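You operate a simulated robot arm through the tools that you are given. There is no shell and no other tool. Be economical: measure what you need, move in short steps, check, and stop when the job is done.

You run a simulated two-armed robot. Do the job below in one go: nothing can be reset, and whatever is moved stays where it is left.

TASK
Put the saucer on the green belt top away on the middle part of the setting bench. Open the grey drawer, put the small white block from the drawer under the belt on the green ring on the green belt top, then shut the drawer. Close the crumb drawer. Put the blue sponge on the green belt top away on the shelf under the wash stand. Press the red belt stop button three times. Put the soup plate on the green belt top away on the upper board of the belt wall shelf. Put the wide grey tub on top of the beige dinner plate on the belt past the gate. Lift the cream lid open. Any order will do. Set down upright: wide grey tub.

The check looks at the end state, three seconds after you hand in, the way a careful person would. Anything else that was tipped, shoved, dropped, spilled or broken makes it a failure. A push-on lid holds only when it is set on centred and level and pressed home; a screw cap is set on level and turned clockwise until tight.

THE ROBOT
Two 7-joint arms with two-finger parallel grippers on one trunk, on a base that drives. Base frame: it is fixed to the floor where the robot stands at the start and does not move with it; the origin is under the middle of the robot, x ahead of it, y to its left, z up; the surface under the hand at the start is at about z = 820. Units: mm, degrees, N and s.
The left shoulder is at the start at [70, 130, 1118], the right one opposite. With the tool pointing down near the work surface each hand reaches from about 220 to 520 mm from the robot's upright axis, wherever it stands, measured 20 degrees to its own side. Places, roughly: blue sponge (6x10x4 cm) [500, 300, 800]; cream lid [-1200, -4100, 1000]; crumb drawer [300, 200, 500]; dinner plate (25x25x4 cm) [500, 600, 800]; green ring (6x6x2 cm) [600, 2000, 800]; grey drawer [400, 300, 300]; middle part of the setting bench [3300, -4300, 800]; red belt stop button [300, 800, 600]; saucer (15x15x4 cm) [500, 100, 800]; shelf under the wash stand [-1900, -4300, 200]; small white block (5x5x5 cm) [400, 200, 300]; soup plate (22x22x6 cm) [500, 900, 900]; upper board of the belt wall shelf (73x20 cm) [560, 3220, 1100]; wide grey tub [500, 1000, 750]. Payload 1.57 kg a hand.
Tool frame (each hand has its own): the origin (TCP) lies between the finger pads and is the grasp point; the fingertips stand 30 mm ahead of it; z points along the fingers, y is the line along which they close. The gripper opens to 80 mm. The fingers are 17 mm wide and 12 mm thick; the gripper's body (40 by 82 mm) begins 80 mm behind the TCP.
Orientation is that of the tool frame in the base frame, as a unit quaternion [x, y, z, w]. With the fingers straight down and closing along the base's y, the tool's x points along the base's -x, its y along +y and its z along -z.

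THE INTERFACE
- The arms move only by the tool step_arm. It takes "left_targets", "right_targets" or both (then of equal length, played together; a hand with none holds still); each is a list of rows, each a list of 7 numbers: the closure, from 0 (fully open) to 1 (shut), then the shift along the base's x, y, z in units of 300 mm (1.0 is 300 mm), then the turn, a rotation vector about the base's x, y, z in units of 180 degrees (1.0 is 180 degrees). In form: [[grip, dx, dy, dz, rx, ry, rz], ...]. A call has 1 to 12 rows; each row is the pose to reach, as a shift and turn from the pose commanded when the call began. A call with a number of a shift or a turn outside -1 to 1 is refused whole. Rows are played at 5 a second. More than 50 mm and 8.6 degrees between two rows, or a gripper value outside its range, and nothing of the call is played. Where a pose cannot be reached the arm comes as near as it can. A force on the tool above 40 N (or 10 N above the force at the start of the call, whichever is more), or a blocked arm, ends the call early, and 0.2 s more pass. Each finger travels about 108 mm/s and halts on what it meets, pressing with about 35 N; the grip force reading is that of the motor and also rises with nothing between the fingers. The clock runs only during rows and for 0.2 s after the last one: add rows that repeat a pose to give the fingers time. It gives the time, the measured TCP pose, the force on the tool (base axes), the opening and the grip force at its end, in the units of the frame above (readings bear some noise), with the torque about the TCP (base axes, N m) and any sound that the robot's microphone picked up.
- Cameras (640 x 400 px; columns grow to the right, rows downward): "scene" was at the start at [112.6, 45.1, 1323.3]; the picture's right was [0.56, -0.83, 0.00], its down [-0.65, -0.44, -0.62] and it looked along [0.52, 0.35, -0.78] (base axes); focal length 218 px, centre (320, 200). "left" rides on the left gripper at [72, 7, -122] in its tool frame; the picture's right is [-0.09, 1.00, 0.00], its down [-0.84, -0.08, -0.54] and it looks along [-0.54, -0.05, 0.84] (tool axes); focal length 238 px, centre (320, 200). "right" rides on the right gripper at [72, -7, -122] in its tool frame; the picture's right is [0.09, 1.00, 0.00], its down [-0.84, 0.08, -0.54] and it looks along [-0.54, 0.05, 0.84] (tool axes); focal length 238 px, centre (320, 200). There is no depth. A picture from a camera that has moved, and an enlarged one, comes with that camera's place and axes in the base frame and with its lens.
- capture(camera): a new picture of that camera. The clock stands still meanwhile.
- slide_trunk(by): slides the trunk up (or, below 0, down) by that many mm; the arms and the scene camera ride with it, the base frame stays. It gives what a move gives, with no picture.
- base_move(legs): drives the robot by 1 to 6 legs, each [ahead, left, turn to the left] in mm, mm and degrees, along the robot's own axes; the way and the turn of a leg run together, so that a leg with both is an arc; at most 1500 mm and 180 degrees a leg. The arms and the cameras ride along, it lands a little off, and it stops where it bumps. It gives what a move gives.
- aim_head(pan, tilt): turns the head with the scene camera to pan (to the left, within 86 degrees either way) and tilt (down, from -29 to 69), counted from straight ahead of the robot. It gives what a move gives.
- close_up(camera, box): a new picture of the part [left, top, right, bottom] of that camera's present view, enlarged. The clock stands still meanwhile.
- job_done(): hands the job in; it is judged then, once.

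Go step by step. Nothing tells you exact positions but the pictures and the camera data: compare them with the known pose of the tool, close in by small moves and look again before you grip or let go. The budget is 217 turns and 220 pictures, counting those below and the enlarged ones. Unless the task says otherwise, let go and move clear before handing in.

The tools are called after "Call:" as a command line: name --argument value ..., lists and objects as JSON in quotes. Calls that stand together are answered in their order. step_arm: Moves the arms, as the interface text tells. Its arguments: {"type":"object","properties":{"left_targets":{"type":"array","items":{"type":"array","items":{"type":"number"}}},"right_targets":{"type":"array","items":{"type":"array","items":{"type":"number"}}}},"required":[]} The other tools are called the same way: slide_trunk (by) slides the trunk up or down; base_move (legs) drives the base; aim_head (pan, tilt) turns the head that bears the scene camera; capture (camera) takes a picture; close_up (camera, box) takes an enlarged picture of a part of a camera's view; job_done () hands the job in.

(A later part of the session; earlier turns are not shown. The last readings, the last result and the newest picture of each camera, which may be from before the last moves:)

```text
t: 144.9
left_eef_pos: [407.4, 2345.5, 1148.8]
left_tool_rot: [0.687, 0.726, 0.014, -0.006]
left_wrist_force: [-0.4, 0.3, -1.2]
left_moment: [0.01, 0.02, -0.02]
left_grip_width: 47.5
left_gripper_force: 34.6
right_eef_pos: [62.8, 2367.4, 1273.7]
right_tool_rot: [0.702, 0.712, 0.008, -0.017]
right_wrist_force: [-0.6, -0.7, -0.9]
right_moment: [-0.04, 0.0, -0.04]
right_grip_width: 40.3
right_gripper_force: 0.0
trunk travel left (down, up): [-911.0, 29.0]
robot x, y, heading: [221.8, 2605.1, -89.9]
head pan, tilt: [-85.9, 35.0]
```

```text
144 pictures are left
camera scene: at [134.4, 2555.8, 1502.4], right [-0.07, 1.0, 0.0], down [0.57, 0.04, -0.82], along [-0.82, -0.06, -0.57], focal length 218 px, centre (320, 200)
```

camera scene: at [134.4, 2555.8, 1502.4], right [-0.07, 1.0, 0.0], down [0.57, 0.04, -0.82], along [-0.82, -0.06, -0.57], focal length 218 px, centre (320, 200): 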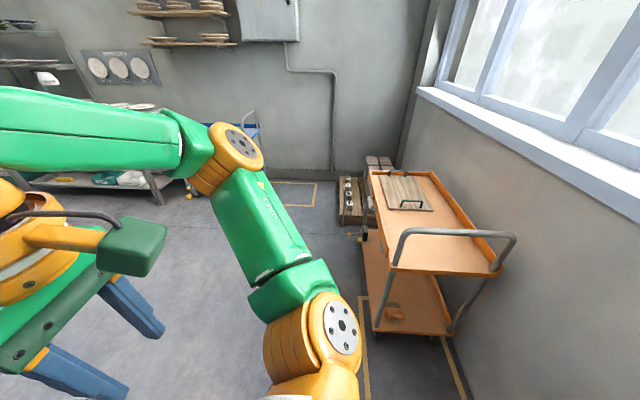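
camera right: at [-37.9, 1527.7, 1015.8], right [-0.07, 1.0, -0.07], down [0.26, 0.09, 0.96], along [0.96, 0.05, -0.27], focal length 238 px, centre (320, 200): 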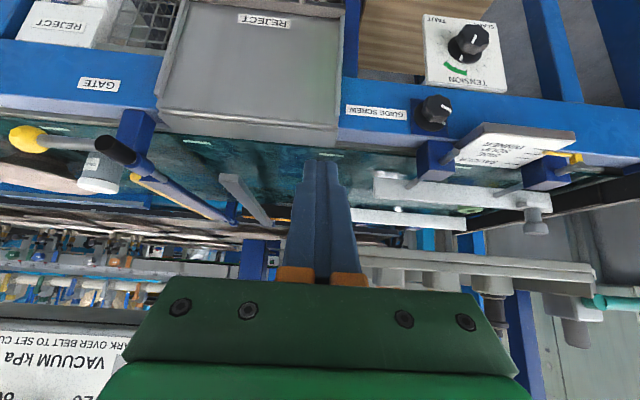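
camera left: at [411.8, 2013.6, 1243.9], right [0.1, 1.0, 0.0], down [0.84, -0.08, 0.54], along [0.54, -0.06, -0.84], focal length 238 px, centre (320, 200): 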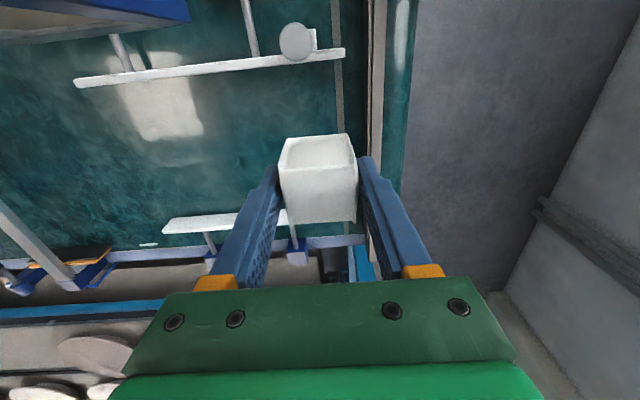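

The trolley stands as before. The ring shows at about (574, 1987). I move the right hand away from the corner post, strafe so the left hand lines up, then drive in.

Call:
step_arm --right_targets '[[0.5, -0.12, 0, 0, 0, 0, 0], [0.5, -0.24, 0, 0, 0, 0, 0], [0.5, -0.36, 0.03, 0, 0, 0, 0], [0.5, -0.48, 0.06, 0, 0, 0, 0], [0.5, -0.55, 0.1, 0, 0, 0, 0]]'

Call:
base_move --legs '[[0, 165, 0], [150, 0, 0]]'

Call:
aim_head --pan 20 --tilt 50

Call:
capture --camera "scene"

Call:
capture --camera "left"

```text
t: 146.1
left_eef_pos: [408.2, 2343.4, 1148.7]
left_tool_rot: [0.688, 0.725, 0.015, -0.006]
left_wrist_force: [0.9, -0.5, -0.1]
left_moment: [-0.02, 0.01, 0.01]
left_grip_width: 47.3
left_gripper_force: 35.2
right_eef_pos: [-68.4, 2353.2, 1253.9]
right_tool_rot: [0.703, 0.711, 0.009, -0.017]
right_wrist_force: [0.6, 0.1, -0.5]
right_moment: [-0.02, 0.01, 0.0]
right_grip_width: 40.0
right_gripper_force: 0.0
right hand out of reach, approached as far as the arm can: row 3, 4, 5
trunk travel left (down, up): [-911.0, 29.0]
robot x, y, heading: [221.3, 2611.5, -89.9]
head pan, tilt: [-85.9, 35.0]
```

```text
t: 148.5
left_eef_pos: [574.3, 2198.8, 1150.5]
left_tool_rot: [0.689, 0.724, 0.013, -0.005]
left_wrist_force: [-0.8, -0.4, -0.7]
left_moment: [-0.03, 0.0, 0.03]
left_grip_width: 47.6
left_gripper_force: 35.2
right_eef_pos: [96.6, 2211.4, 1255.3]
right_tool_rot: [0.703, 0.711, 0.007, -0.015]
right_wrist_force: [0.1, 0.4, 0.6]
right_moment: [-0.02, 0.0, 0.03]
right_grip_width: 40.1
right_gripper_force: 0.1
trunk travel left (down, up): [-911.0, 29.0]
robot x, y, heading: [386.2, 2460.6, -90.2]
head pan, tilt: [-85.9, 35.0]
```

```text
t: 150.3
left_eef_pos: [573.7, 2194.1, 1149.2]
left_tool_rot: [0.69, 0.723, 0.015, -0.005]
left_wrist_force: [-1.3, 0.8, -0.8]
left_moment: [-0.03, 0.04, -0.05]
left_grip_width: 47.6
left_gripper_force: 34.4
right_eef_pos: [96.9, 2206.0, 1254.3]
right_tool_rot: [0.704, 0.71, 0.008, -0.016]
right_wrist_force: [-0.1, 0.8, 0.2]
right_moment: [-0.02, 0.0, 0.01]
right_grip_width: 40.1
right_gripper_force: 0.2
trunk travel left (down, up): [-911.0, 29.0]
robot x, y, heading: [387.7, 2459.6, -90.3]
head pan, tilt: [20.0, 50.0]
```

```text
143 pictures are left
camera scene: at [413.1, 2340.1, 1480.7], right [-0.94, -0.34, 0.0], down [-0.26, 0.72, -0.64], along [0.22, -0.61, -0.77], focal length 218 px, centre (320, 200)
```

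scene: 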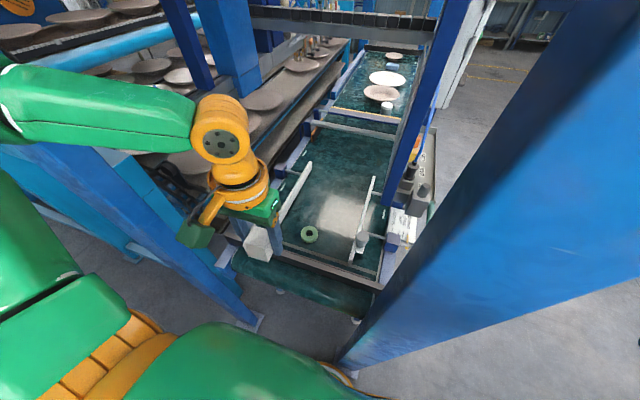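

```text
142 pictures are left
camera left: at [574.4, 2262.1, 1273.5], right [1.0, -0.04, 0.01], down [-0.04, -0.85, 0.52], along [-0.01, -0.52, -0.86], focal length 238 px, centre (320, 200)
```

left: 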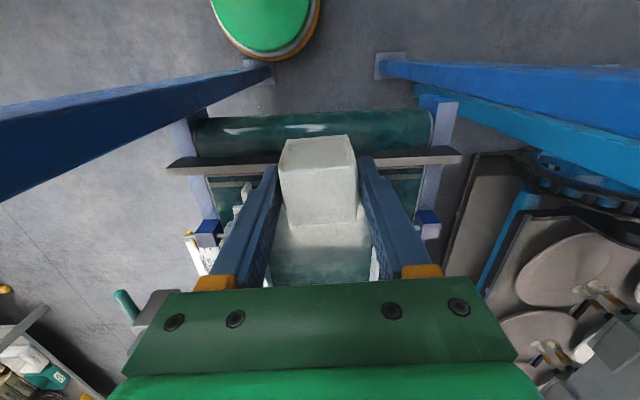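

Clear view and access. I drive in 40 mm, then extend the left hand over the ring and level it.

Call:
base_move --legs '[[40, 0, 0]]'

Call:
step_arm --left_targets '[[1, 0, -0.1, -0.05, -0.0091, 0.0043, 0], [1, 0.005, -0.2, -0.1, -0.0091, 0.0043, 0], [1, 0.01, -0.3, -0.15, -0.0091, 0.0043, 0], [1, 0.015, -0.4, -0.2, -0.0091, 0.0043, 0], [1, 0.015, -0.5, -0.25, -0.0091, 0.0043, 0], [1, 0.015, -0.55, -0.3, -0.0091, 0.0043, 0]]'

Call:
capture --camera "scene"

Call:
capture --camera "left"

```text
t: 151.2
left_eef_pos: [663.4, 2190.6, 1149.6]
left_tool_rot: [0.629, 0.778, 0.013, -0.007]
left_wrist_force: [-0.4, -0.1, -0.8]
left_moment: [-0.03, 0.02, 0.0]
left_grip_width: 47.2
left_gripper_force: 34.7
right_eef_pos: [191.8, 2126.9, 1255.7]
right_tool_rot: [0.645, 0.764, 0.004, -0.018]
right_wrist_force: [1.1, 0.2, 0.1]
right_moment: [-0.05, -0.01, 0.0]
right_grip_width: 40.0
right_gripper_force: 0.1
trunk travel left (down, up): [-911.0, 29.0]
robot x, y, heading: [427.9, 2421.7, -81.0]
head pan, tilt: [20.0, 50.0]
```

```text
t: 152.6
left_eef_pos: [688.5, 2051.8, 1068.5]
left_tool_rot: [0.621, 0.784, -0.002, -0.004]
left_wrist_force: [0.2, 0.8, -0.6]
left_moment: [-0.06, 0.03, 0.01]
left_grip_width: 47.2
left_gripper_force: 35.2
left hand out of reach, approached as far as the arm can: row 5, 6
right_eef_pos: [203.5, 2123.1, 1254.1]
right_tool_rot: [0.636, 0.772, 0.006, -0.016]
right_wrist_force: [1.1, -0.1, -0.2]
right_moment: [0.05, 0.03, 0.0]
right_grip_width: 40.2
right_gripper_force: 0.0
trunk travel left (down, up): [-911.0, 29.0]
robot x, y, heading: [443.1, 2422.7, -80.0]
head pan, tilt: [20.0, 50.0]
```

```text
141 pictures are left
camera scene: at [490.7, 2312.1, 1480.8], right [-0.87, -0.5, 0.0], down [-0.38, 0.66, -0.64], along [0.32, -0.56, -0.77], focal length 218 px, centre (320, 200)
```

scene: 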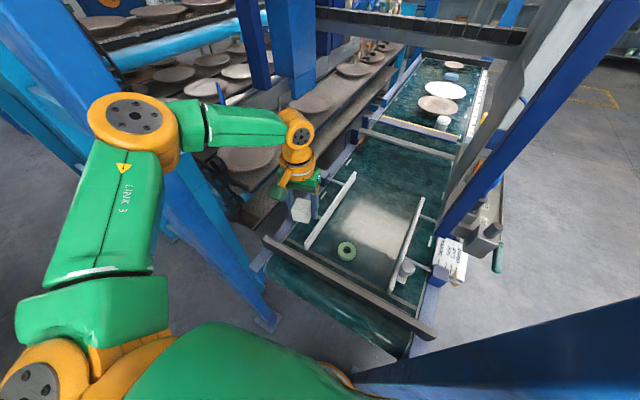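

```text
140 pictures are left
camera left: at [679.2, 2121.9, 1190.9], right [0.99, 0.14, -0.01], down [0.12, -0.83, 0.54], along [0.07, -0.54, -0.84], focal length 238 px, centre (320, 200)
```

left: 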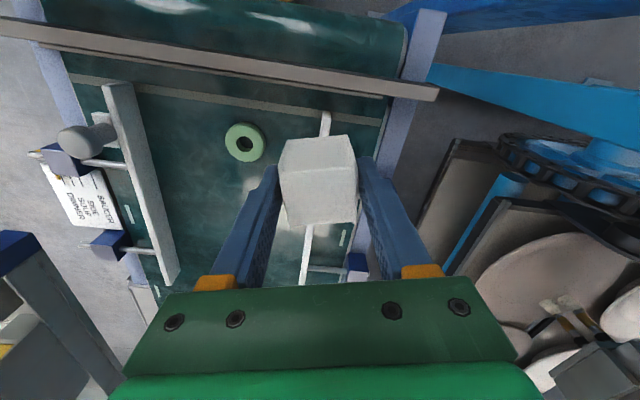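

The base brushed the post and turned 10°. I turn it back, lower the trunk to gain reach, and re-measure over the ring.

Call:
base_move --legs '[[0, 0, -10]]'

Call:
slide_trunk --by -90

Call:
capture --camera "left"

Call:
capture --camera "scene"

```text
t: 153.9
left_eef_pos: [627.1, 2010.1, 1068.4]
left_tool_rot: [0.685, 0.729, -0.001, -0.003]
left_wrist_force: [-0.6, -0.5, -0.3]
left_moment: [0.0, -0.01, 0.01]
left_grip_width: 47.2
left_gripper_force: 35.0
right_eef_pos: [161.3, 2163.5, 1254.4]
right_tool_rot: [0.699, 0.715, 0.008, -0.017]
right_wrist_force: [0.0, 0.6, -0.5]
right_moment: [0.02, 0.03, -0.02]
right_grip_width: 40.2
right_gripper_force: 0.1
trunk travel left (down, up): [-911.0, 29.0]
robot x, y, heading: [450.1, 2420.5, -89.6]
head pan, tilt: [20.0, 50.0]
stopped in leg 1: the robot was blocked; the commanded pose is now the measured one
```

```text
t: 155.1
left_eef_pos: [628.2, 2012.6, 978.6]
left_tool_rot: [0.684, 0.729, -0.002, -0.003]
left_wrist_force: [-0.4, 0.7, -0.8]
left_moment: [0.03, -0.02, -0.05]
left_grip_width: 47.6
left_gripper_force: 35.2
right_eef_pos: [160.1, 2163.6, 1164.0]
right_tool_rot: [0.698, 0.716, 0.007, -0.017]
right_wrist_force: [-0.6, 0.0, -0.5]
right_moment: [0.02, 0.0, 0.03]
right_grip_width: 40.1
right_gripper_force: 0.1
trunk travel left (down, up): [-821.0, 119.0]
robot x, y, heading: [449.0, 2421.7, -89.4]
head pan, tilt: [20.0, 50.0]
```

```text
139 pictures are left
camera left: at [629.6, 2083.7, 1100.9], right [1.0, -0.03, -0.01], down [-0.02, -0.84, 0.54], along [-0.02, -0.54, -0.84], focal length 238 px, centre (320, 200)
```

left: 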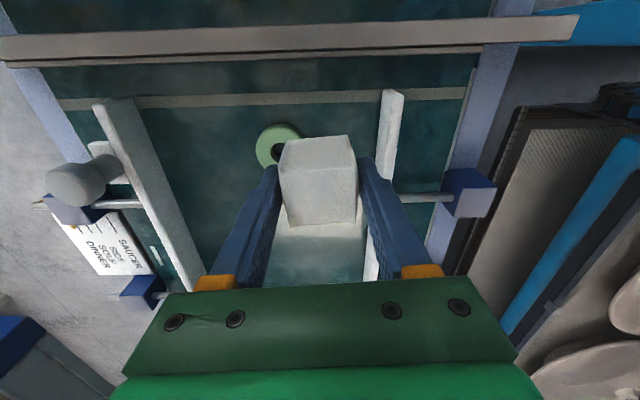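

```text
138 pictures are left
camera scene: at [474.9, 2302.3, 1390.6], right [-0.94, -0.35, 0.0], down [-0.27, 0.72, -0.64], along [0.22, -0.6, -0.77], focal length 218 px, centre (320, 200)
```

scene: 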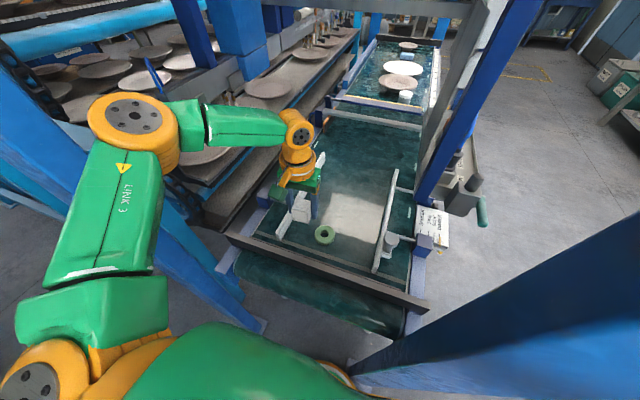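

Ring at about (575, 1985, 830). I move over it at the present height and check alignment.

Call:
step_arm --left_targets '[[1, -0.09, -0.045, 0, 0, 0, 0], [1, -0.177, -0.092, 0, 0, 0, 0], [1, -0.177, -0.092, -0.1, 0, 0, 0], [1, -0.177, -0.092, -0.2, 0, 0, 0]]'

Call:
capture --camera "left"

Call:
close_up --camera "scene" --box '[230, 130, 430, 290]'

```text
t: 156.1
left_eef_pos: [617.0, 2033.3, 952.4]
left_tool_rot: [0.684, 0.729, -0.003, -0.004]
left_wrist_force: [-0.2, 0.9, -0.7]
left_moment: [0.02, -0.04, -0.04]
left_grip_width: 47.5
left_gripper_force: 35.3
left hand out of reach, approached as far as the arm can: row 1, 2, 3, 4
right_eef_pos: [159.5, 2163.8, 1163.2]
right_tool_rot: [0.698, 0.715, 0.007, -0.017]
right_wrist_force: [-0.1, -0.3, 0.1]
right_moment: [-0.02, -0.01, 0.02]
right_grip_width: 39.9
right_gripper_force: 0.2
trunk travel left (down, up): [-821.0, 119.0]
robot x, y, heading: [447.3, 2419.3, -89.3]
head pan, tilt: [20.0, 50.0]
```

```text
137 pictures are left
camera left: at [619.2, 2104.4, 1073.8], right [1.0, -0.03, -0.01], down [-0.02, -0.84, 0.54], along [-0.02, -0.54, -0.84], focal length 238 px, centre (320, 200)
```

left: 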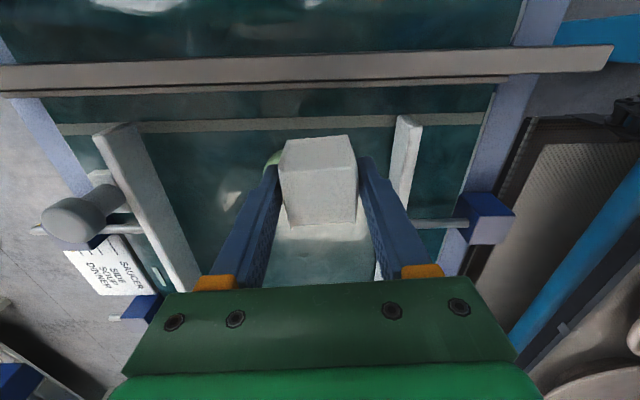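

```text
2.50 times, centred on (330, 210) of scene
camera zoom: at [475.1, 2302.3, 1390.6], right [-0.94, -0.35, 0.0], down [-0.27, 0.72, -0.64], along [0.22, -0.6, -0.77], focal length 544 px, centre (295, 175)
```

zoom: 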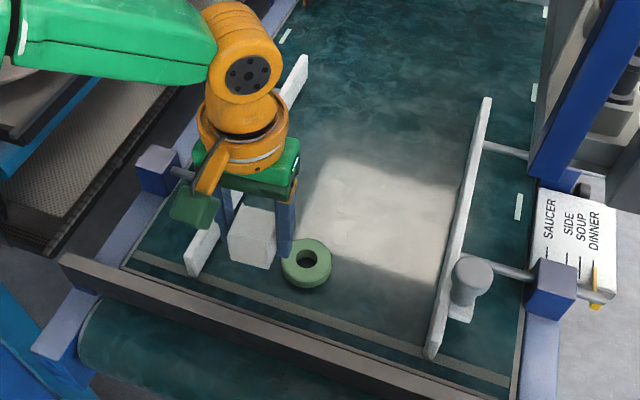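

The arm sticks on a joint limit rather than on distance. The block may sit at any yaw, so I try turning the hand clockwise while moving to the ring.

Call:
step_arm --left_targets '[[1, 0, 0, 0, 0, 0, -0.045], [1, 0, 0, 0, 0, 0, -0.09], [1, 0, 0, 0, 0, 0, -0.135], [1, 0, 0, 0, 0, 0, -0.18], [1, -0.05, -0.05, 0, 0, 0, -0.18], [1, -0.1, -0.1, 0, 0, 0, -0.18], [1, -0.14, -0.15, 0, 0, 0, -0.18]]'

```text
t: 157.7
left_eef_pos: [609.7, 2030.3, 969.8]
left_tool_rot: [0.861, 0.509, -0.002, -0.003]
left_wrist_force: [-0.1, -1.4, -0.7]
left_moment: [0.02, -0.01, 0.02]
left_grip_width: 47.4
left_gripper_force: 35.0
left hand out of reach, approached as far as the arm can: row 5, 6, 7
right_eef_pos: [159.9, 2164.5, 1164.5]
right_tool_rot: [0.699, 0.715, 0.009, -0.017]
right_wrist_force: [-0.6, -0.6, 0.4]
right_moment: [0.0, 0.02, -0.01]
right_grip_width: 40.1
right_gripper_force: 0.1
trunk travel left (down, up): [-821.0, 119.0]
robot x, y, heading: [446.5, 2420.4, -89.4]
head pan, tilt: [20.0, 50.0]
```

Still stuck. I test whether a lower hand relative to the shoulder helps.

Call:
step_arm --left_targets '[[1, 0, 0, -0.08, 0, 0, 0], [1, 0, 0, -0.16, 0, 0, 0], [1, -0.02, -0.03, -0.2, 0, 0, 0], [1, -0.05, -0.08, -0.2, 0, 0, 0], [1, -0.1, -0.13, -0.2, 0, 0, 0]]'

Call:
capture --camera "scene"

```text
t: 158.9
left_eef_pos: [621.4, 2039.5, 937.7]
left_tool_rot: [0.861, 0.509, -0.003, -0.003]
left_wrist_force: [-0.2, -0.1, -1.1]
left_moment: [-0.02, -0.01, 0.0]
left_grip_width: 47.4
left_gripper_force: 34.8
left hand out of reach, approached as far as the arm can: row 1, 2, 3, 4, 5
right_eef_pos: [160.2, 2164.2, 1164.7]
right_tool_rot: [0.698, 0.716, 0.008, -0.018]
right_wrist_force: [0.7, 0.3, -0.3]
right_moment: [0.02, -0.01, 0.0]
right_grip_width: 40.1
right_gripper_force: 0.2
trunk travel left (down, up): [-821.0, 119.0]
robot x, y, heading: [446.5, 2420.9, -89.5]
head pan, tilt: [20.0, 50.0]
```

```text
135 pictures are left
camera scene: at [474.7, 2302.4, 1390.6], right [-0.94, -0.35, 0.0], down [-0.27, 0.72, -0.64], along [0.23, -0.6, -0.77], focal length 218 px, centre (320, 200)
```

scene: 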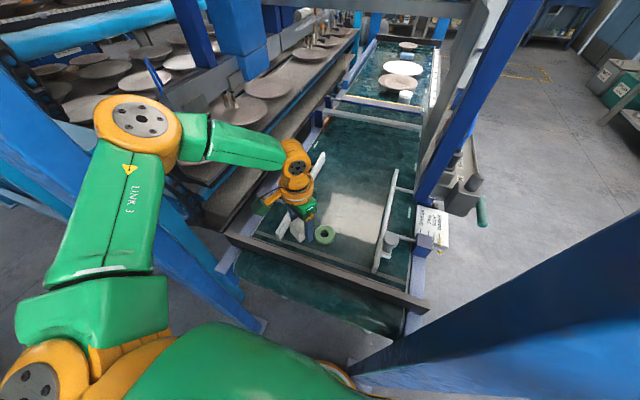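

The joint limit depends on configuration. I try the opposite yaw.

Call:
step_arm --left_targets '[[1, 0.03, 0.03, 0.05, 0, 0, 0.045], [1, 0.05, 0.05, 0.1, 0, 0, 0.09], [1, 0.05, 0.05, 0.1, 0, 0, 0.135], [1, 0.05, 0.05, 0.1, 0, 0, 0.18], [1, 0.05, 0.05, 0.1, 0, 0, 0.225], [1, 0.05, 0.05, 0.1, 0, 0, 0.27], [1, 0.05, 0.05, 0.1, 0, 0, 0.315], [1, 0.05, 0.05, 0.1, 0, 0, 0.36], [1, 0, 0, 0.1, 0, 0, 0.36], [1, -0.05, -0.05, 0.08, 0, 0, 0.36], [1, -0.1, -0.1, 0.06, 0, 0, 0.36], [1, -0.14, -0.16, 0.04, 0, 0, 0.36]]'

```text
t: 161.5
left_eef_pos: [610.8, 2029.4, 965.1]
left_tool_rot: [0.454, 0.891, -0.002, -0.002]
left_wrist_force: [0.5, -0.8, -0.8]
left_moment: [0.01, -0.01, 0.01]
left_grip_width: 47.5
left_gripper_force: 34.8
left hand out of reach, approached as far as the arm can: row 10, 11, 12
right_eef_pos: [160.0, 2164.3, 1163.9]
right_tool_rot: [0.698, 0.716, 0.008, -0.018]
right_wrist_force: [-0.3, -0.7, -0.6]
right_moment: [0.0, -0.01, 0.0]
right_grip_width: 39.8
right_gripper_force: 0.0
trunk travel left (down, up): [-821.0, 119.0]
robot x, y, heading: [447.2, 2419.0, -89.8]
head pan, tilt: [20.0, 50.0]
```

The limit is independent of yaw; the arm needs the target more to its own side. I turn the base about 25° right so the ring lies farther to the left in the robot's frame.

Call:
base_move --legs '[[-35, 40, 0], [0, 0, -25]]'

Call:
capture --camera "scene"

```text
t: 163.8
left_eef_pos: [471.6, 2032.9, 964.4]
left_tool_rot: [0.635, 0.773, -0.002, -0.002]
left_wrist_force: [0.6, 0.0, -1.3]
left_moment: [0.0, -0.01, 0.0]
left_grip_width: 47.1
left_gripper_force: 35.0
right_eef_pos: [117.4, 2343.4, 1163.8]
right_tool_rot: [0.836, 0.549, 0.012, -0.015]
right_wrist_force: [-0.5, 0.7, -0.5]
right_moment: [0.02, -0.02, -0.02]
right_grip_width: 40.0
right_gripper_force: 0.1
trunk travel left (down, up): [-821.0, 119.0]
robot x, y, heading: [488.4, 2454.6, -114.5]
head pan, tilt: [20.0, 50.0]
```

```text
134 pictures are left
camera scene: at [460.9, 2336.5, 1390.6], right [-1.0, 0.07, 0.0], down [0.06, 0.76, -0.64], along [-0.05, -0.64, -0.77], focal length 218 px, centre (320, 200)
```

scene: 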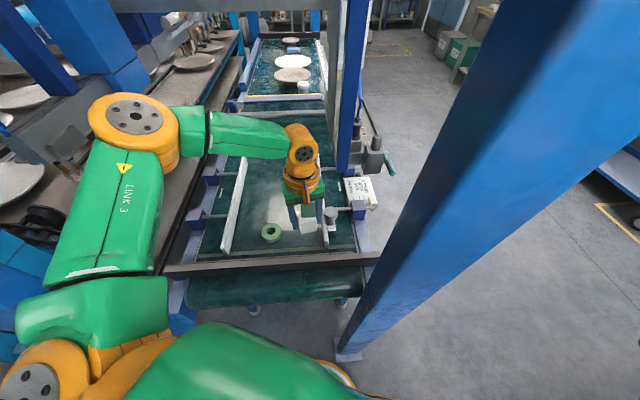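

Now the ring is to the arm's own side. I move the hand over it.

Call:
step_arm --left_targets '[[1, 0.1, -0.03, 0, 0, 0, 0], [1, 0.2, -0.08, 0, 0, 0, 0], [1, 0.3, -0.13, 0, 0, 0, 0], [1, 0.345, -0.16, 0, 0, 0, 0], [1, 0.345, -0.16, -0.05, 0, 0, 0]]'

Call:
close_up --camera "scene" --box '[200, 120, 400, 290]'

Call:
capture --camera "left"

```text
t: 164.9
left_eef_pos: [574.8, 1983.6, 948.5]
left_tool_rot: [0.634, 0.773, -0.002, -0.004]
left_wrist_force: [-0.2, 0.2, -0.9]
left_moment: [-0.02, 0.01, 0.0]
left_grip_width: 47.5
left_gripper_force: 34.8
right_eef_pos: [117.8, 2343.7, 1164.6]
right_tool_rot: [0.835, 0.55, 0.011, -0.015]
right_wrist_force: [0.5, -0.5, -0.4]
right_moment: [0.01, 0.04, 0.0]
right_grip_width: 40.1
right_gripper_force: 0.0
trunk travel left (down, up): [-821.0, 119.0]
robot x, y, heading: [486.9, 2458.0, -114.5]
head pan, tilt: [20.0, 50.0]
```

```text
2.35 times, centred on (300, 205) of scene
camera zoom: at [460.5, 2336.7, 1390.6], right [-1.0, 0.07, 0.0], down [0.06, 0.76, -0.64], along [-0.05, -0.64, -0.77], focal length 512 px, centre (367, 188)
```

zoom: 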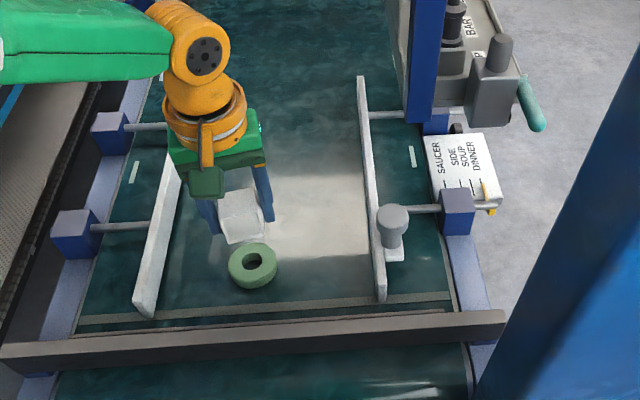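

```text
132 pictures are left
camera left: at [567.7, 2054.4, 1071.1], right [0.99, 0.1, -0.01], down [0.09, -0.84, 0.54], along [0.05, -0.54, -0.84], focal length 238 px, centre (320, 200)
```

left: 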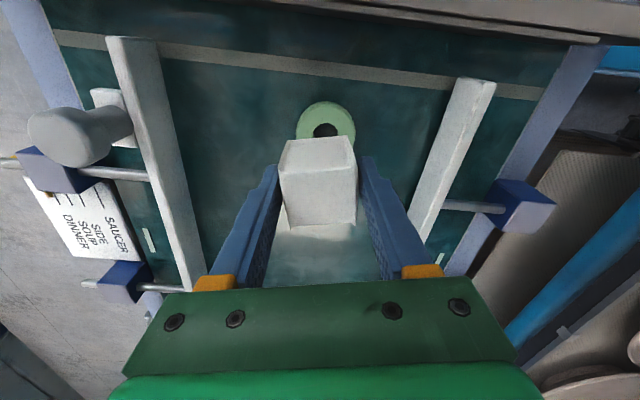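

Ring centre at (580, 1982), top near z≈833; the hand is within 5 mm. I lower carefully until contact.

Call:
step_arm --left_targets '[[1, 0.017, -0.005, -0.08, 0, 0, 0], [1, 0.017, -0.005, -0.16, 0, 0, 0], [1, 0.017, -0.005, -0.22, 0, 0, 0], [1, 0.017, -0.005, -0.25, 0, 0, 0]]'

Call:
capture --camera "left"

Call:
close_up --camera "scene" --box '[230, 170, 350, 270]'

```text
t: 165.9
left_eef_pos: [583.5, 1986.9, 881.0]
left_tool_rot: [0.635, 0.773, -0.003, -0.003]
left_wrist_force: [0.2, -0.1, -0.4]
left_moment: [0.01, 0.01, 0.0]
left_grip_width: 47.5
left_gripper_force: 35.3
left hand out of reach, approached as far as the arm can: row 4
right_eef_pos: [119.5, 2343.9, 1163.3]
right_tool_rot: [0.835, 0.549, 0.011, -0.015]
right_wrist_force: [-0.3, -0.2, -0.1]
right_moment: [-0.01, 0.0, 0.02]
right_grip_width: 40.1
right_gripper_force: 0.1
trunk travel left (down, up): [-821.0, 119.0]
robot x, y, heading: [485.8, 2457.6, -114.3]
head pan, tilt: [20.0, 50.0]
```

```text
131 pictures are left
camera left: at [576.4, 2059.2, 1002.7], right [0.99, 0.1, -0.01], down [0.09, -0.83, 0.54], along [0.05, -0.54, -0.84], focal length 238 px, centre (320, 200)
```

left: 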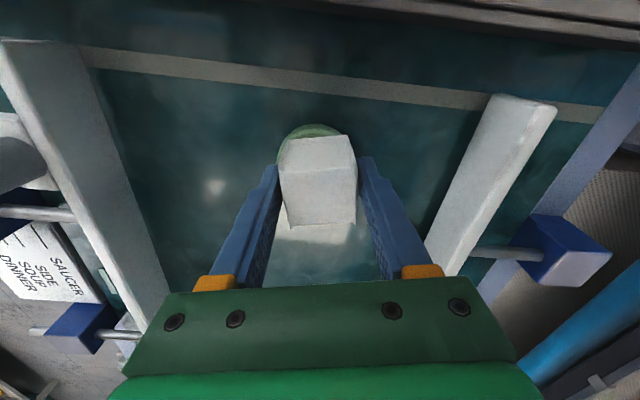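

```text
4.00 times, centred on (290, 220) of scene
camera zoom: at [461.4, 2337.5, 1390.7], right [-1.0, 0.07, 0.0], down [0.06, 0.76, -0.64], along [-0.05, -0.64, -0.77], focal length 871 px, centre (440, 120)
```

zoom: 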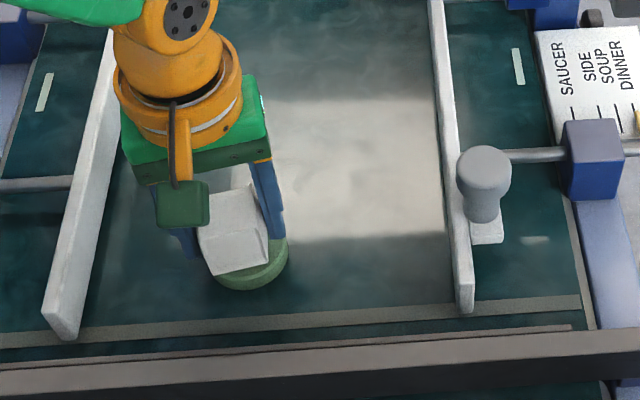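

The ring is about 8 mm to −x of the block. I correct that, then lower with the trunk.

Call:
step_arm --left_targets '[[1, -0.028, -0.006, 0, 0, 0, 0]]'

Call:
slide_trunk --by -11

Call:
capture --camera "left"

Call:
close_up --camera "scene" --box '[230, 170, 350, 270]'

```text
t: 166.3
left_eef_pos: [575.4, 1988.7, 883.4]
left_tool_rot: [0.635, 0.773, -0.002, -0.003]
left_wrist_force: [0.5, 0.0, -0.8]
left_moment: [-0.02, -0.03, 0.0]
left_grip_width: 47.3
left_gripper_force: 35.3
left hand out of reach, approached as far as the arm can: row 1
right_eef_pos: [117.4, 2343.5, 1162.9]
right_tool_rot: [0.836, 0.549, 0.011, -0.015]
right_wrist_force: [0.6, -0.2, -0.2]
right_moment: [0.01, 0.03, 0.0]
right_grip_width: 40.0
right_gripper_force: 0.1
trunk travel left (down, up): [-821.0, 119.0]
robot x, y, heading: [483.3, 2457.2, -114.2]
head pan, tilt: [20.0, 50.0]
```

```text
t: 166.9
left_eef_pos: [576.7, 1989.0, 872.1]
left_tool_rot: [0.635, 0.773, -0.002, -0.002]
left_wrist_force: [0.1, -0.6, -0.6]
left_moment: [0.02, 0.02, -0.01]
left_grip_width: 47.3
left_gripper_force: 34.6
right_eef_pos: [116.9, 2342.4, 1152.6]
right_tool_rot: [0.836, 0.549, 0.011, -0.014]
right_wrist_force: [-0.5, -0.3, 0.0]
right_moment: [-0.03, 0.02, 0.0]
right_grip_width: 40.2
right_gripper_force: 0.1
trunk travel left (down, up): [-810.0, 130.0]
robot x, y, heading: [489.6, 2460.0, -114.4]
head pan, tilt: [20.0, 50.0]
```

```text
129 pictures are left
camera left: at [568.9, 2059.5, 994.7], right [0.99, 0.1, -0.01], down [0.09, -0.84, 0.54], along [0.05, -0.54, -0.84], focal length 238 px, centre (320, 200)
```

left: 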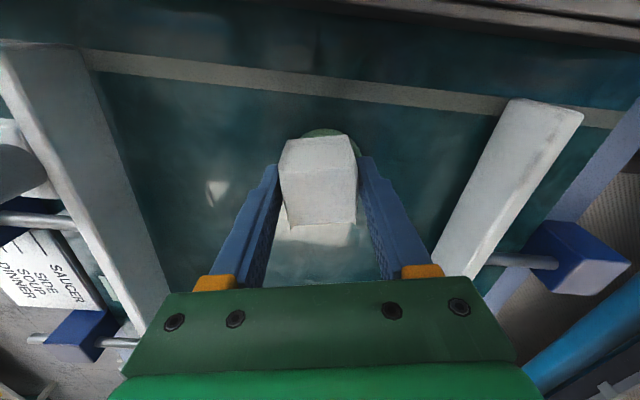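

```text
4.00 times, centred on (290, 220) of scene
camera zoom: at [460.4, 2337.0, 1379.5], right [-1.0, 0.07, 0.0], down [0.06, 0.76, -0.64], along [-0.05, -0.64, -0.77], focal length 871 px, centre (440, 120)
```

zoom: 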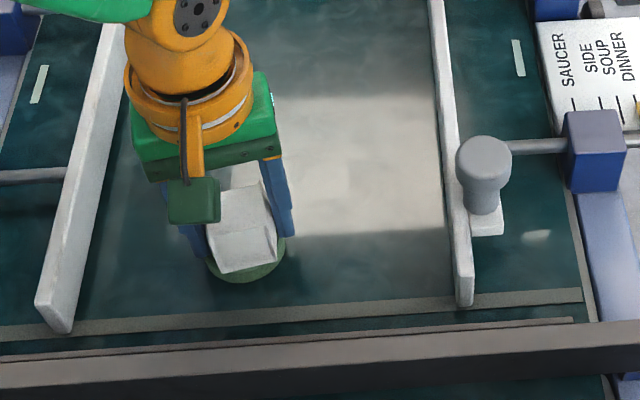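

Block and ring line up well. I lower the last few millimetres.

Call:
slide_trunk --by -6

Call:
slide_trunk --by -4

```text
t: 167.5
left_eef_pos: [574.9, 1990.9, 869.9]
left_tool_rot: [0.635, 0.772, -0.005, -0.001]
left_wrist_force: [2.5, -1.2, 18.4]
left_moment: [0.08, -0.34, -0.03]
left_grip_width: 47.7
left_gripper_force: 34.8
right_eef_pos: [117.5, 2346.3, 1147.7]
right_tool_rot: [0.836, 0.549, 0.011, -0.013]
right_wrist_force: [-0.8, 0.7, 0.3]
right_moment: [-0.03, -0.04, 0.02]
right_grip_width: 39.9
right_gripper_force: 0.1
trunk travel left (down, up): [-804.0, 136.0]
robot x, y, heading: [488.6, 2457.0, -114.4]
head pan, tilt: [20.0, 50.0]
```

```text
t: 167.9
left_eef_pos: [575.0, 1990.9, 868.0]
left_tool_rot: [0.635, 0.772, -0.007, 0.0]
left_wrist_force: [1.1, 4.5, 19.2]
left_moment: [0.39, -0.33, 0.03]
left_grip_width: 47.7
left_gripper_force: 35.0
right_eef_pos: [117.3, 2350.4, 1143.0]
right_tool_rot: [0.836, 0.549, 0.012, -0.013]
right_wrist_force: [-0.1, -0.1, -0.6]
right_moment: [0.0, 0.02, 0.0]
right_grip_width: 40.1
right_gripper_force: 0.0
trunk travel left (down, up): [-801.0, 139.0]
robot x, y, heading: [488.6, 2459.1, -114.3]
head pan, tilt: [20.0, 50.0]
stopped: the force on the tool passed its limit at 43 N (the readings are from after the stop); the commanded pose is now the measured one
```

Contact with the ring. I ease off 2 mm and open the fingers.

Call:
slide_trunk --by 2

Call:
step_arm --left_targets '[[0.35, 0, 0, 0, 0, 0, 0], [0.2, 0, 0, 0, 0, 0, 0], [0.2, 0, 0, 0, 0, 0, 0]]'

Call:
slide_trunk --by 90

Call:
capture --camera "left"

Call:
close_up --camera "scene" --box '[230, 170, 350, 270]'

```text
t: 168.5
left_eef_pos: [575.6, 1989.2, 867.9]
left_tool_rot: [0.635, 0.773, -0.007, 0.0]
left_wrist_force: [0.3, 2.0, 8.1]
left_moment: [0.19, -0.14, 0.04]
left_grip_width: 47.6
left_gripper_force: 35.1
right_eef_pos: [117.5, 2346.7, 1146.0]
right_tool_rot: [0.836, 0.548, 0.011, -0.014]
right_wrist_force: [-0.5, 0.1, -0.6]
right_moment: [-0.01, -0.03, 0.0]
right_grip_width: 39.7
right_gripper_force: 0.1
trunk travel left (down, up): [-803.0, 137.0]
robot x, y, heading: [486.5, 2456.7, -114.1]
head pan, tilt: [20.0, 50.0]
```

```text
t: 169.3
left_eef_pos: [574.6, 1988.0, 867.4]
left_tool_rot: [0.635, 0.772, -0.007, 0.0]
left_wrist_force: [-3.2, 0.7, 7.8]
left_moment: [0.03, -0.17, 0.01]
left_grip_width: 61.5
left_gripper_force: 0.1
right_eef_pos: [116.2, 2344.5, 1145.5]
right_tool_rot: [0.836, 0.548, 0.011, -0.014]
right_wrist_force: [-0.8, 0.9, 0.1]
right_moment: [0.02, -0.01, -0.01]
right_grip_width: 39.8
right_gripper_force: 0.1
trunk travel left (down, up): [-803.0, 137.0]
robot x, y, heading: [489.0, 2457.4, -114.1]
head pan, tilt: [20.0, 50.0]
```

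```text
t: 170.5
left_eef_pos: [576.6, 1986.5, 957.6]
left_tool_rot: [0.635, 0.773, -0.005, -0.001]
left_wrist_force: [-1.2, -0.4, 1.0]
left_moment: [-0.01, -0.03, -0.02]
left_grip_width: 63.9
left_gripper_force: 0.1
right_eef_pos: [117.2, 2343.6, 1235.1]
right_tool_rot: [0.836, 0.549, 0.012, -0.015]
right_wrist_force: [-0.4, 0.2, 0.3]
right_moment: [-0.03, 0.01, -0.03]
right_grip_width: 40.1
right_gripper_force: 0.1
trunk travel left (down, up): [-893.0, 47.0]
robot x, y, heading: [487.1, 2454.8, -114.4]
head pan, tilt: [20.0, 50.0]
```

```text
127 pictures are left
camera left: at [568.9, 2058.8, 1078.8], right [0.99, 0.1, -0.01], down [0.09, -0.83, 0.55], along [0.05, -0.54, -0.84], focal length 238 px, centre (320, 200)
```

left: 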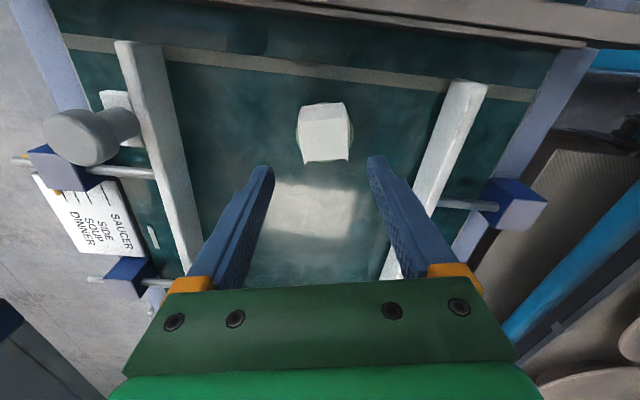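

```text
4.00 times, centred on (290, 220) of scene
camera zoom: at [460.6, 2337.6, 1462.5], right [-1.0, 0.07, 0.0], down [0.06, 0.76, -0.64], along [-0.05, -0.64, -0.77], focal length 871 px, centre (440, 120)
```

zoom: 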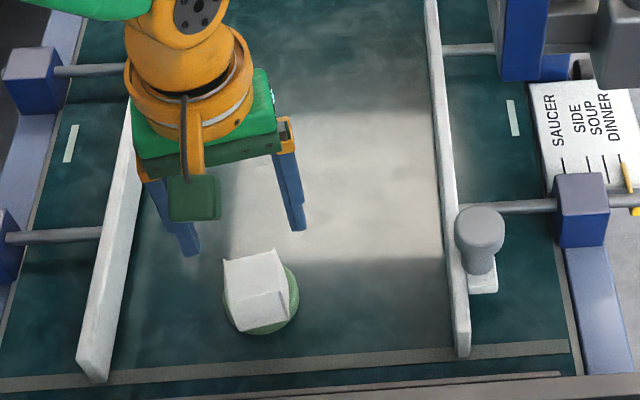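

The white block sits squarely on the green ring. Now I withdraw the way I came, keeping the arm clear of the posts.

Call:
base_move --legs '[[-120, 0, 0], [0, -150, 0], [0, 0, 24.4]]'

Call:
step_arm --left_targets '[[0.2, 0, 0.1, 0.1, 0, 0, 0], [0.2, -0.05, 0.2, 0.2, 0, 0, 0], [0.2, -0.1, 0.3, 0.3, 0, 0, 0], [0.2, -0.15, 0.4, 0.4, 0, 0, 0]]'

Call:
capture --camera "scene"

```text
t: 174.0
left_eef_pos: [674.0, 2235.1, 956.8]
left_tool_rot: [0.458, 0.889, -0.006, 0.0]
left_wrist_force: [0.3, -0.6, 0.4]
left_moment: [-0.04, -0.03, 0.02]
left_grip_width: 64.1
left_gripper_force: 0.0
right_eef_pos: [110.6, 2372.8, 1235.9]
right_tool_rot: [0.701, 0.713, 0.008, -0.016]
right_wrist_force: [-0.2, -0.4, 0.7]
right_moment: [0.02, -0.03, -0.04]
right_grip_width: 39.9
right_gripper_force: 0.0
trunk travel left (down, up): [-893.0, 47.0]
robot x, y, heading: [394.6, 2624.3, -89.8]
head pan, tilt: [20.0, 50.0]
```

```text
t: 175.0
left_eef_pos: [629.9, 2358.5, 1079.7]
left_tool_rot: [0.458, 0.889, -0.007, 0.001]
left_wrist_force: [0.0, 0.6, 0.4]
left_moment: [-0.01, 0.0, 0.01]
left_grip_width: 64.1
left_gripper_force: 0.1
right_eef_pos: [110.9, 2374.5, 1236.7]
right_tool_rot: [0.701, 0.713, 0.006, -0.016]
right_wrist_force: [0.1, 0.7, 0.2]
right_moment: [-0.03, 0.01, -0.02]
right_grip_width: 40.3
right_gripper_force: 0.0
trunk travel left (down, up): [-893.0, 47.0]
robot x, y, heading: [401.4, 2627.7, -90.1]
head pan, tilt: [20.0, 50.0]
```

```text
125 pictures are left
camera scene: at [426.5, 2510.1, 1462.7], right [-0.94, -0.34, 0.0], down [-0.26, 0.72, -0.64], along [0.22, -0.61, -0.77], focal length 218 px, centre (320, 200)
```

scene: 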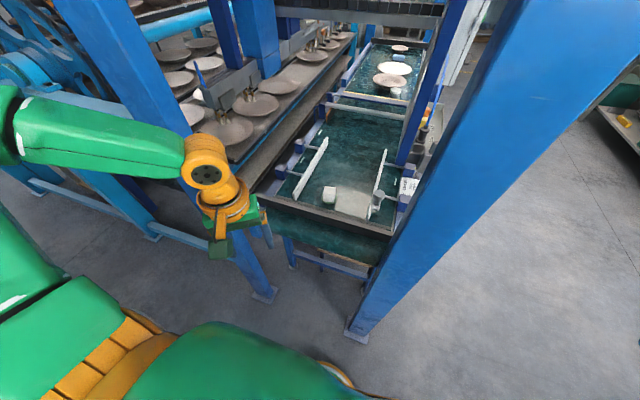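

I drive back round to the front of the belt, near the soup plate.

Call:
base_move --legs '[[40, -780, 0], [150, 0, 0], [0, 0, 90], [0, -1450, 0]]'

Call:
aim_head --pan 0 --tilt 35

Call:
capture --camera "scene"

```text
t: 190.8
left_eef_pos: [-122.0, 1222.7, 1077.5]
left_tool_rot: [-0.294, 0.956, -0.004, 0.004]
left_wrist_force: [-0.6, 0.0, -0.5]
left_moment: [0.0, 0.01, 0.0]
left_grip_width: 64.0
left_gripper_force: 0.1
right_eef_pos: [-150.6, 707.1, 1236.1]
right_tool_rot: [0.003, 1.0, -0.006, -0.017]
right_wrist_force: [0.4, -1.0, 0.1]
right_moment: [0.02, 0.0, 0.0]
right_grip_width: 39.8
right_gripper_force: 0.0
trunk travel left (down, up): [-893.0, 47.0]
robot x, y, heading: [-400.6, 996.8, -1.2]
head pan, tilt: [20.0, 50.0]
```

```text
t: 191.6
left_eef_pos: [-124.1, 1222.0, 1078.0]
left_tool_rot: [-0.295, 0.955, -0.004, 0.004]
left_wrist_force: [0.7, -0.7, 0.3]
left_moment: [0.05, -0.02, -0.01]
left_grip_width: 63.8
left_gripper_force: 0.0
right_eef_pos: [-150.9, 704.3, 1235.9]
right_tool_rot: [0.002, 1.0, -0.005, -0.017]
right_wrist_force: [0.4, 0.9, 0.3]
right_moment: [-0.03, 0.0, 0.04]
right_grip_width: 40.0
right_gripper_force: 0.0
trunk travel left (down, up): [-893.0, 47.0]
robot x, y, heading: [-402.9, 998.2, -1.3]
head pan, tilt: [0.0, 35.0]
```

```text
124 pictures are left
camera scene: at [-262.1, 999.6, 1484.2], right [-0.02, -1.0, 0.0], down [-0.57, 0.01, -0.82], along [0.82, -0.02, -0.57], focal length 218 px, centre (320, 200)
```

scene: 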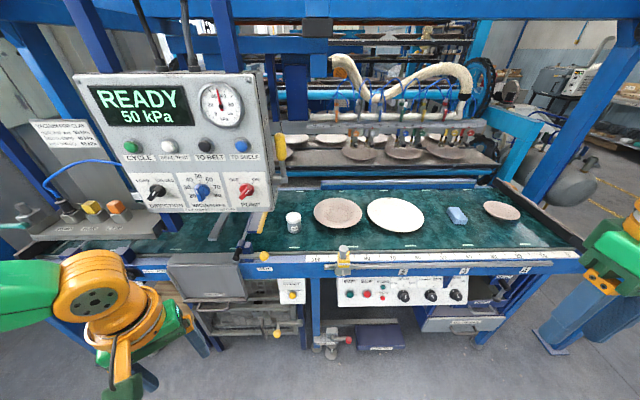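

I zoom in on the jar and plates.

Call:
close_up --camera "scene" --box '[260, 180, 440, 270]'

Call:
close_up --camera "scene" --box '[140, 240, 420, 360]'

```text
3.56 times, centred on (350, 225) of scene
camera zoom: at [-262.1, 999.6, 1484.2], right [-0.02, -1.0, 0.0], down [-0.57, 0.01, -0.82], along [0.82, -0.02, -0.57], focal length 774 px, centre (213, 111)
```

zoom: 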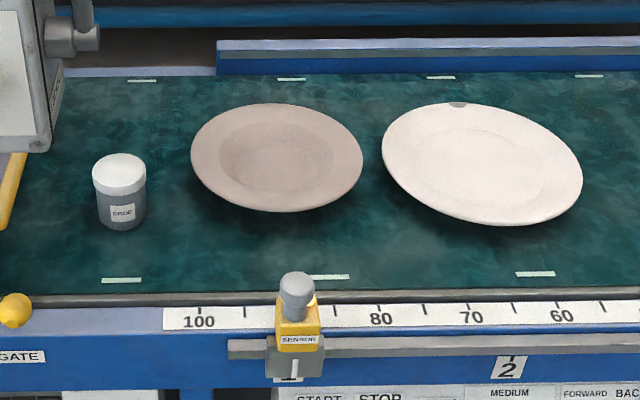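

```text
2.29 times, centred on (280, 300) of scene
camera zoom: at [-262.1, 999.6, 1484.2], right [-0.02, -1.0, 0.0], down [-0.57, 0.01, -0.82], along [0.82, -0.02, -0.57], focal length 498 px, centre (411, -29)
```

zoom: 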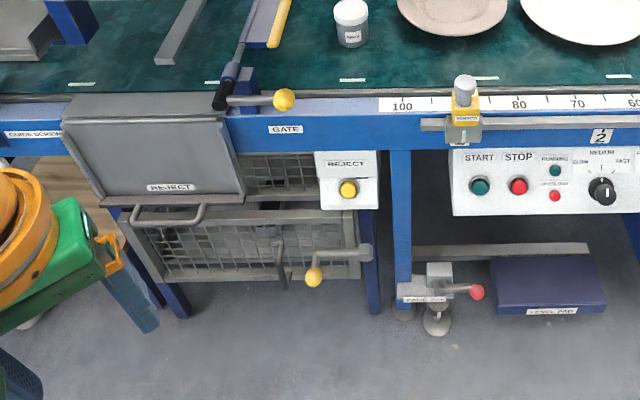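

The white plate measures about 26 cm (dinner plate), the other about 23 cm (soup plate). The jar at (473, 1098) doesn't quite match the tub's given place (z≈750), so I look from low down for another tub.

Call:
slide_trunk --by -600

Call:
aim_head --pan 5 --tilt 12

Call:
capture --camera "scene"

Call:
close_up --camera "scene" --box '[160, 100, 440, 280]'

```text
refused: -600 is not a number from -400 to 400
```

```text
t: 192.5
left_eef_pos: [-122.0, 1222.6, 1077.8]
left_tool_rot: [-0.295, 0.956, -0.004, 0.004]
left_wrist_force: [-0.2, 0.9, 0.2]
left_moment: [-0.01, 0.0, -0.03]
left_grip_width: 64.2
left_gripper_force: 0.0
right_eef_pos: [-150.0, 706.0, 1235.6]
right_tool_rot: [0.002, 1.0, -0.007, -0.017]
right_wrist_force: [0.5, -0.6, -0.8]
right_moment: [0.03, -0.03, 0.01]
right_grip_width: 39.9
right_gripper_force: 0.1
trunk travel left (down, up): [-893.0, 47.0]
robot x, y, heading: [-399.1, 998.6, -1.3]
head pan, tilt: [5.0, 12.0]
```

```text
121 pictures are left
camera scene: at [-257.1, 1007.7, 1521.1], right [0.07, -1.0, 0.0], down [-0.21, -0.01, -0.98], along [0.98, 0.07, -0.21], focal length 218 px, centre (320, 200)
```

scene: 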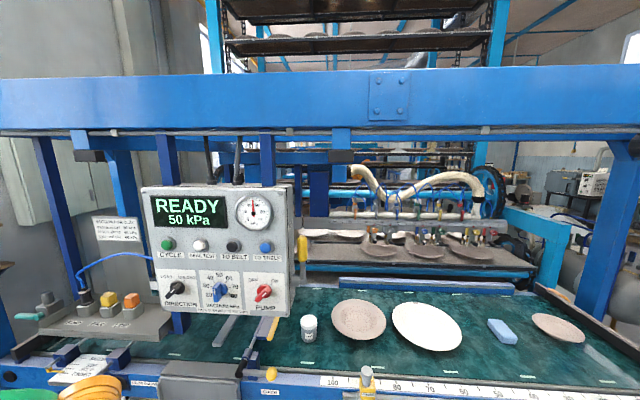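

```text
2.22 times, centred on (300, 190) of scene
camera zoom: at [-257.1, 1007.7, 1521.1], right [0.07, -1.0, 0.0], down [-0.21, -0.01, -0.98], along [0.98, 0.07, -0.21], focal length 484 px, centre (364, 222)
```

zoom: 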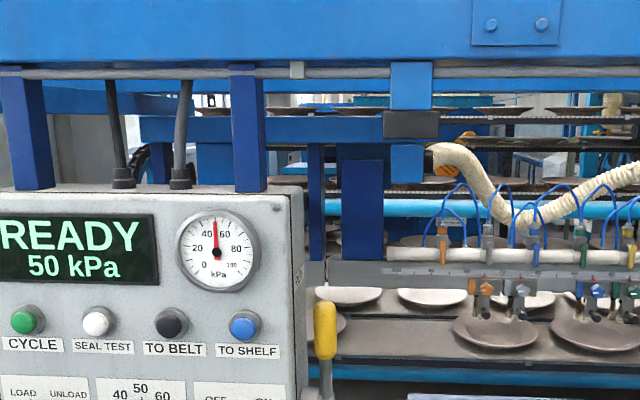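

I lower in two slides and look under the belt.

Call:
slide_trunk --by -400

Call:
slide_trunk --by -250

Call:
capture --camera "scene"

```text
t: 196.3
left_eef_pos: [-122.5, 1223.0, 677.6]
left_tool_rot: [-0.295, 0.956, -0.005, 0.004]
left_wrist_force: [-0.3, -0.3, 0.7]
left_moment: [0.0, 0.0, -0.03]
left_grip_width: 64.1
left_gripper_force: 0.1
right_eef_pos: [-150.9, 705.0, 835.6]
right_tool_rot: [0.003, 1.0, -0.006, -0.018]
right_wrist_force: [0.2, -0.7, 0.2]
right_moment: [0.01, 0.0, 0.0]
right_grip_width: 40.0
right_gripper_force: 0.0
trunk travel left (down, up): [-493.0, 447.0]
robot x, y, heading: [-400.5, 1000.0, -1.1]
head pan, tilt: [5.0, 12.0]
```

```text
t: 198.9
left_eef_pos: [-123.8, 1223.2, 427.9]
left_tool_rot: [-0.295, 0.955, -0.004, 0.004]
left_wrist_force: [-0.1, -0.1, 0.3]
left_moment: [0.06, -0.02, 0.03]
left_grip_width: 63.9
left_gripper_force: 0.0
right_eef_pos: [-149.4, 705.1, 586.6]
right_tool_rot: [0.002, 1.0, -0.006, -0.017]
right_wrist_force: [-0.2, -0.1, 0.7]
right_moment: [0.01, -0.02, 0.0]
right_grip_width: 39.9
right_gripper_force: 0.0
trunk travel left (down, up): [-243.0, 697.0]
robot x, y, heading: [-400.2, 998.8, -1.3]
head pan, tilt: [5.0, 12.0]
```

```text
119 pictures are left
camera scene: at [-257.2, 1007.7, 871.2], right [0.07, -1.0, 0.0], down [-0.21, -0.01, -0.98], along [0.98, 0.07, -0.21], focal length 218 px, centre (320, 200)
```

scene: 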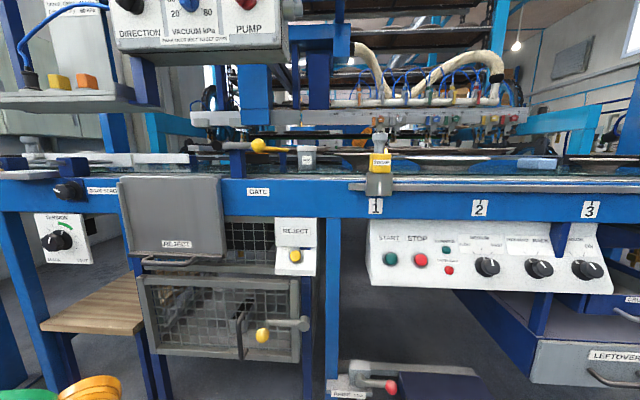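

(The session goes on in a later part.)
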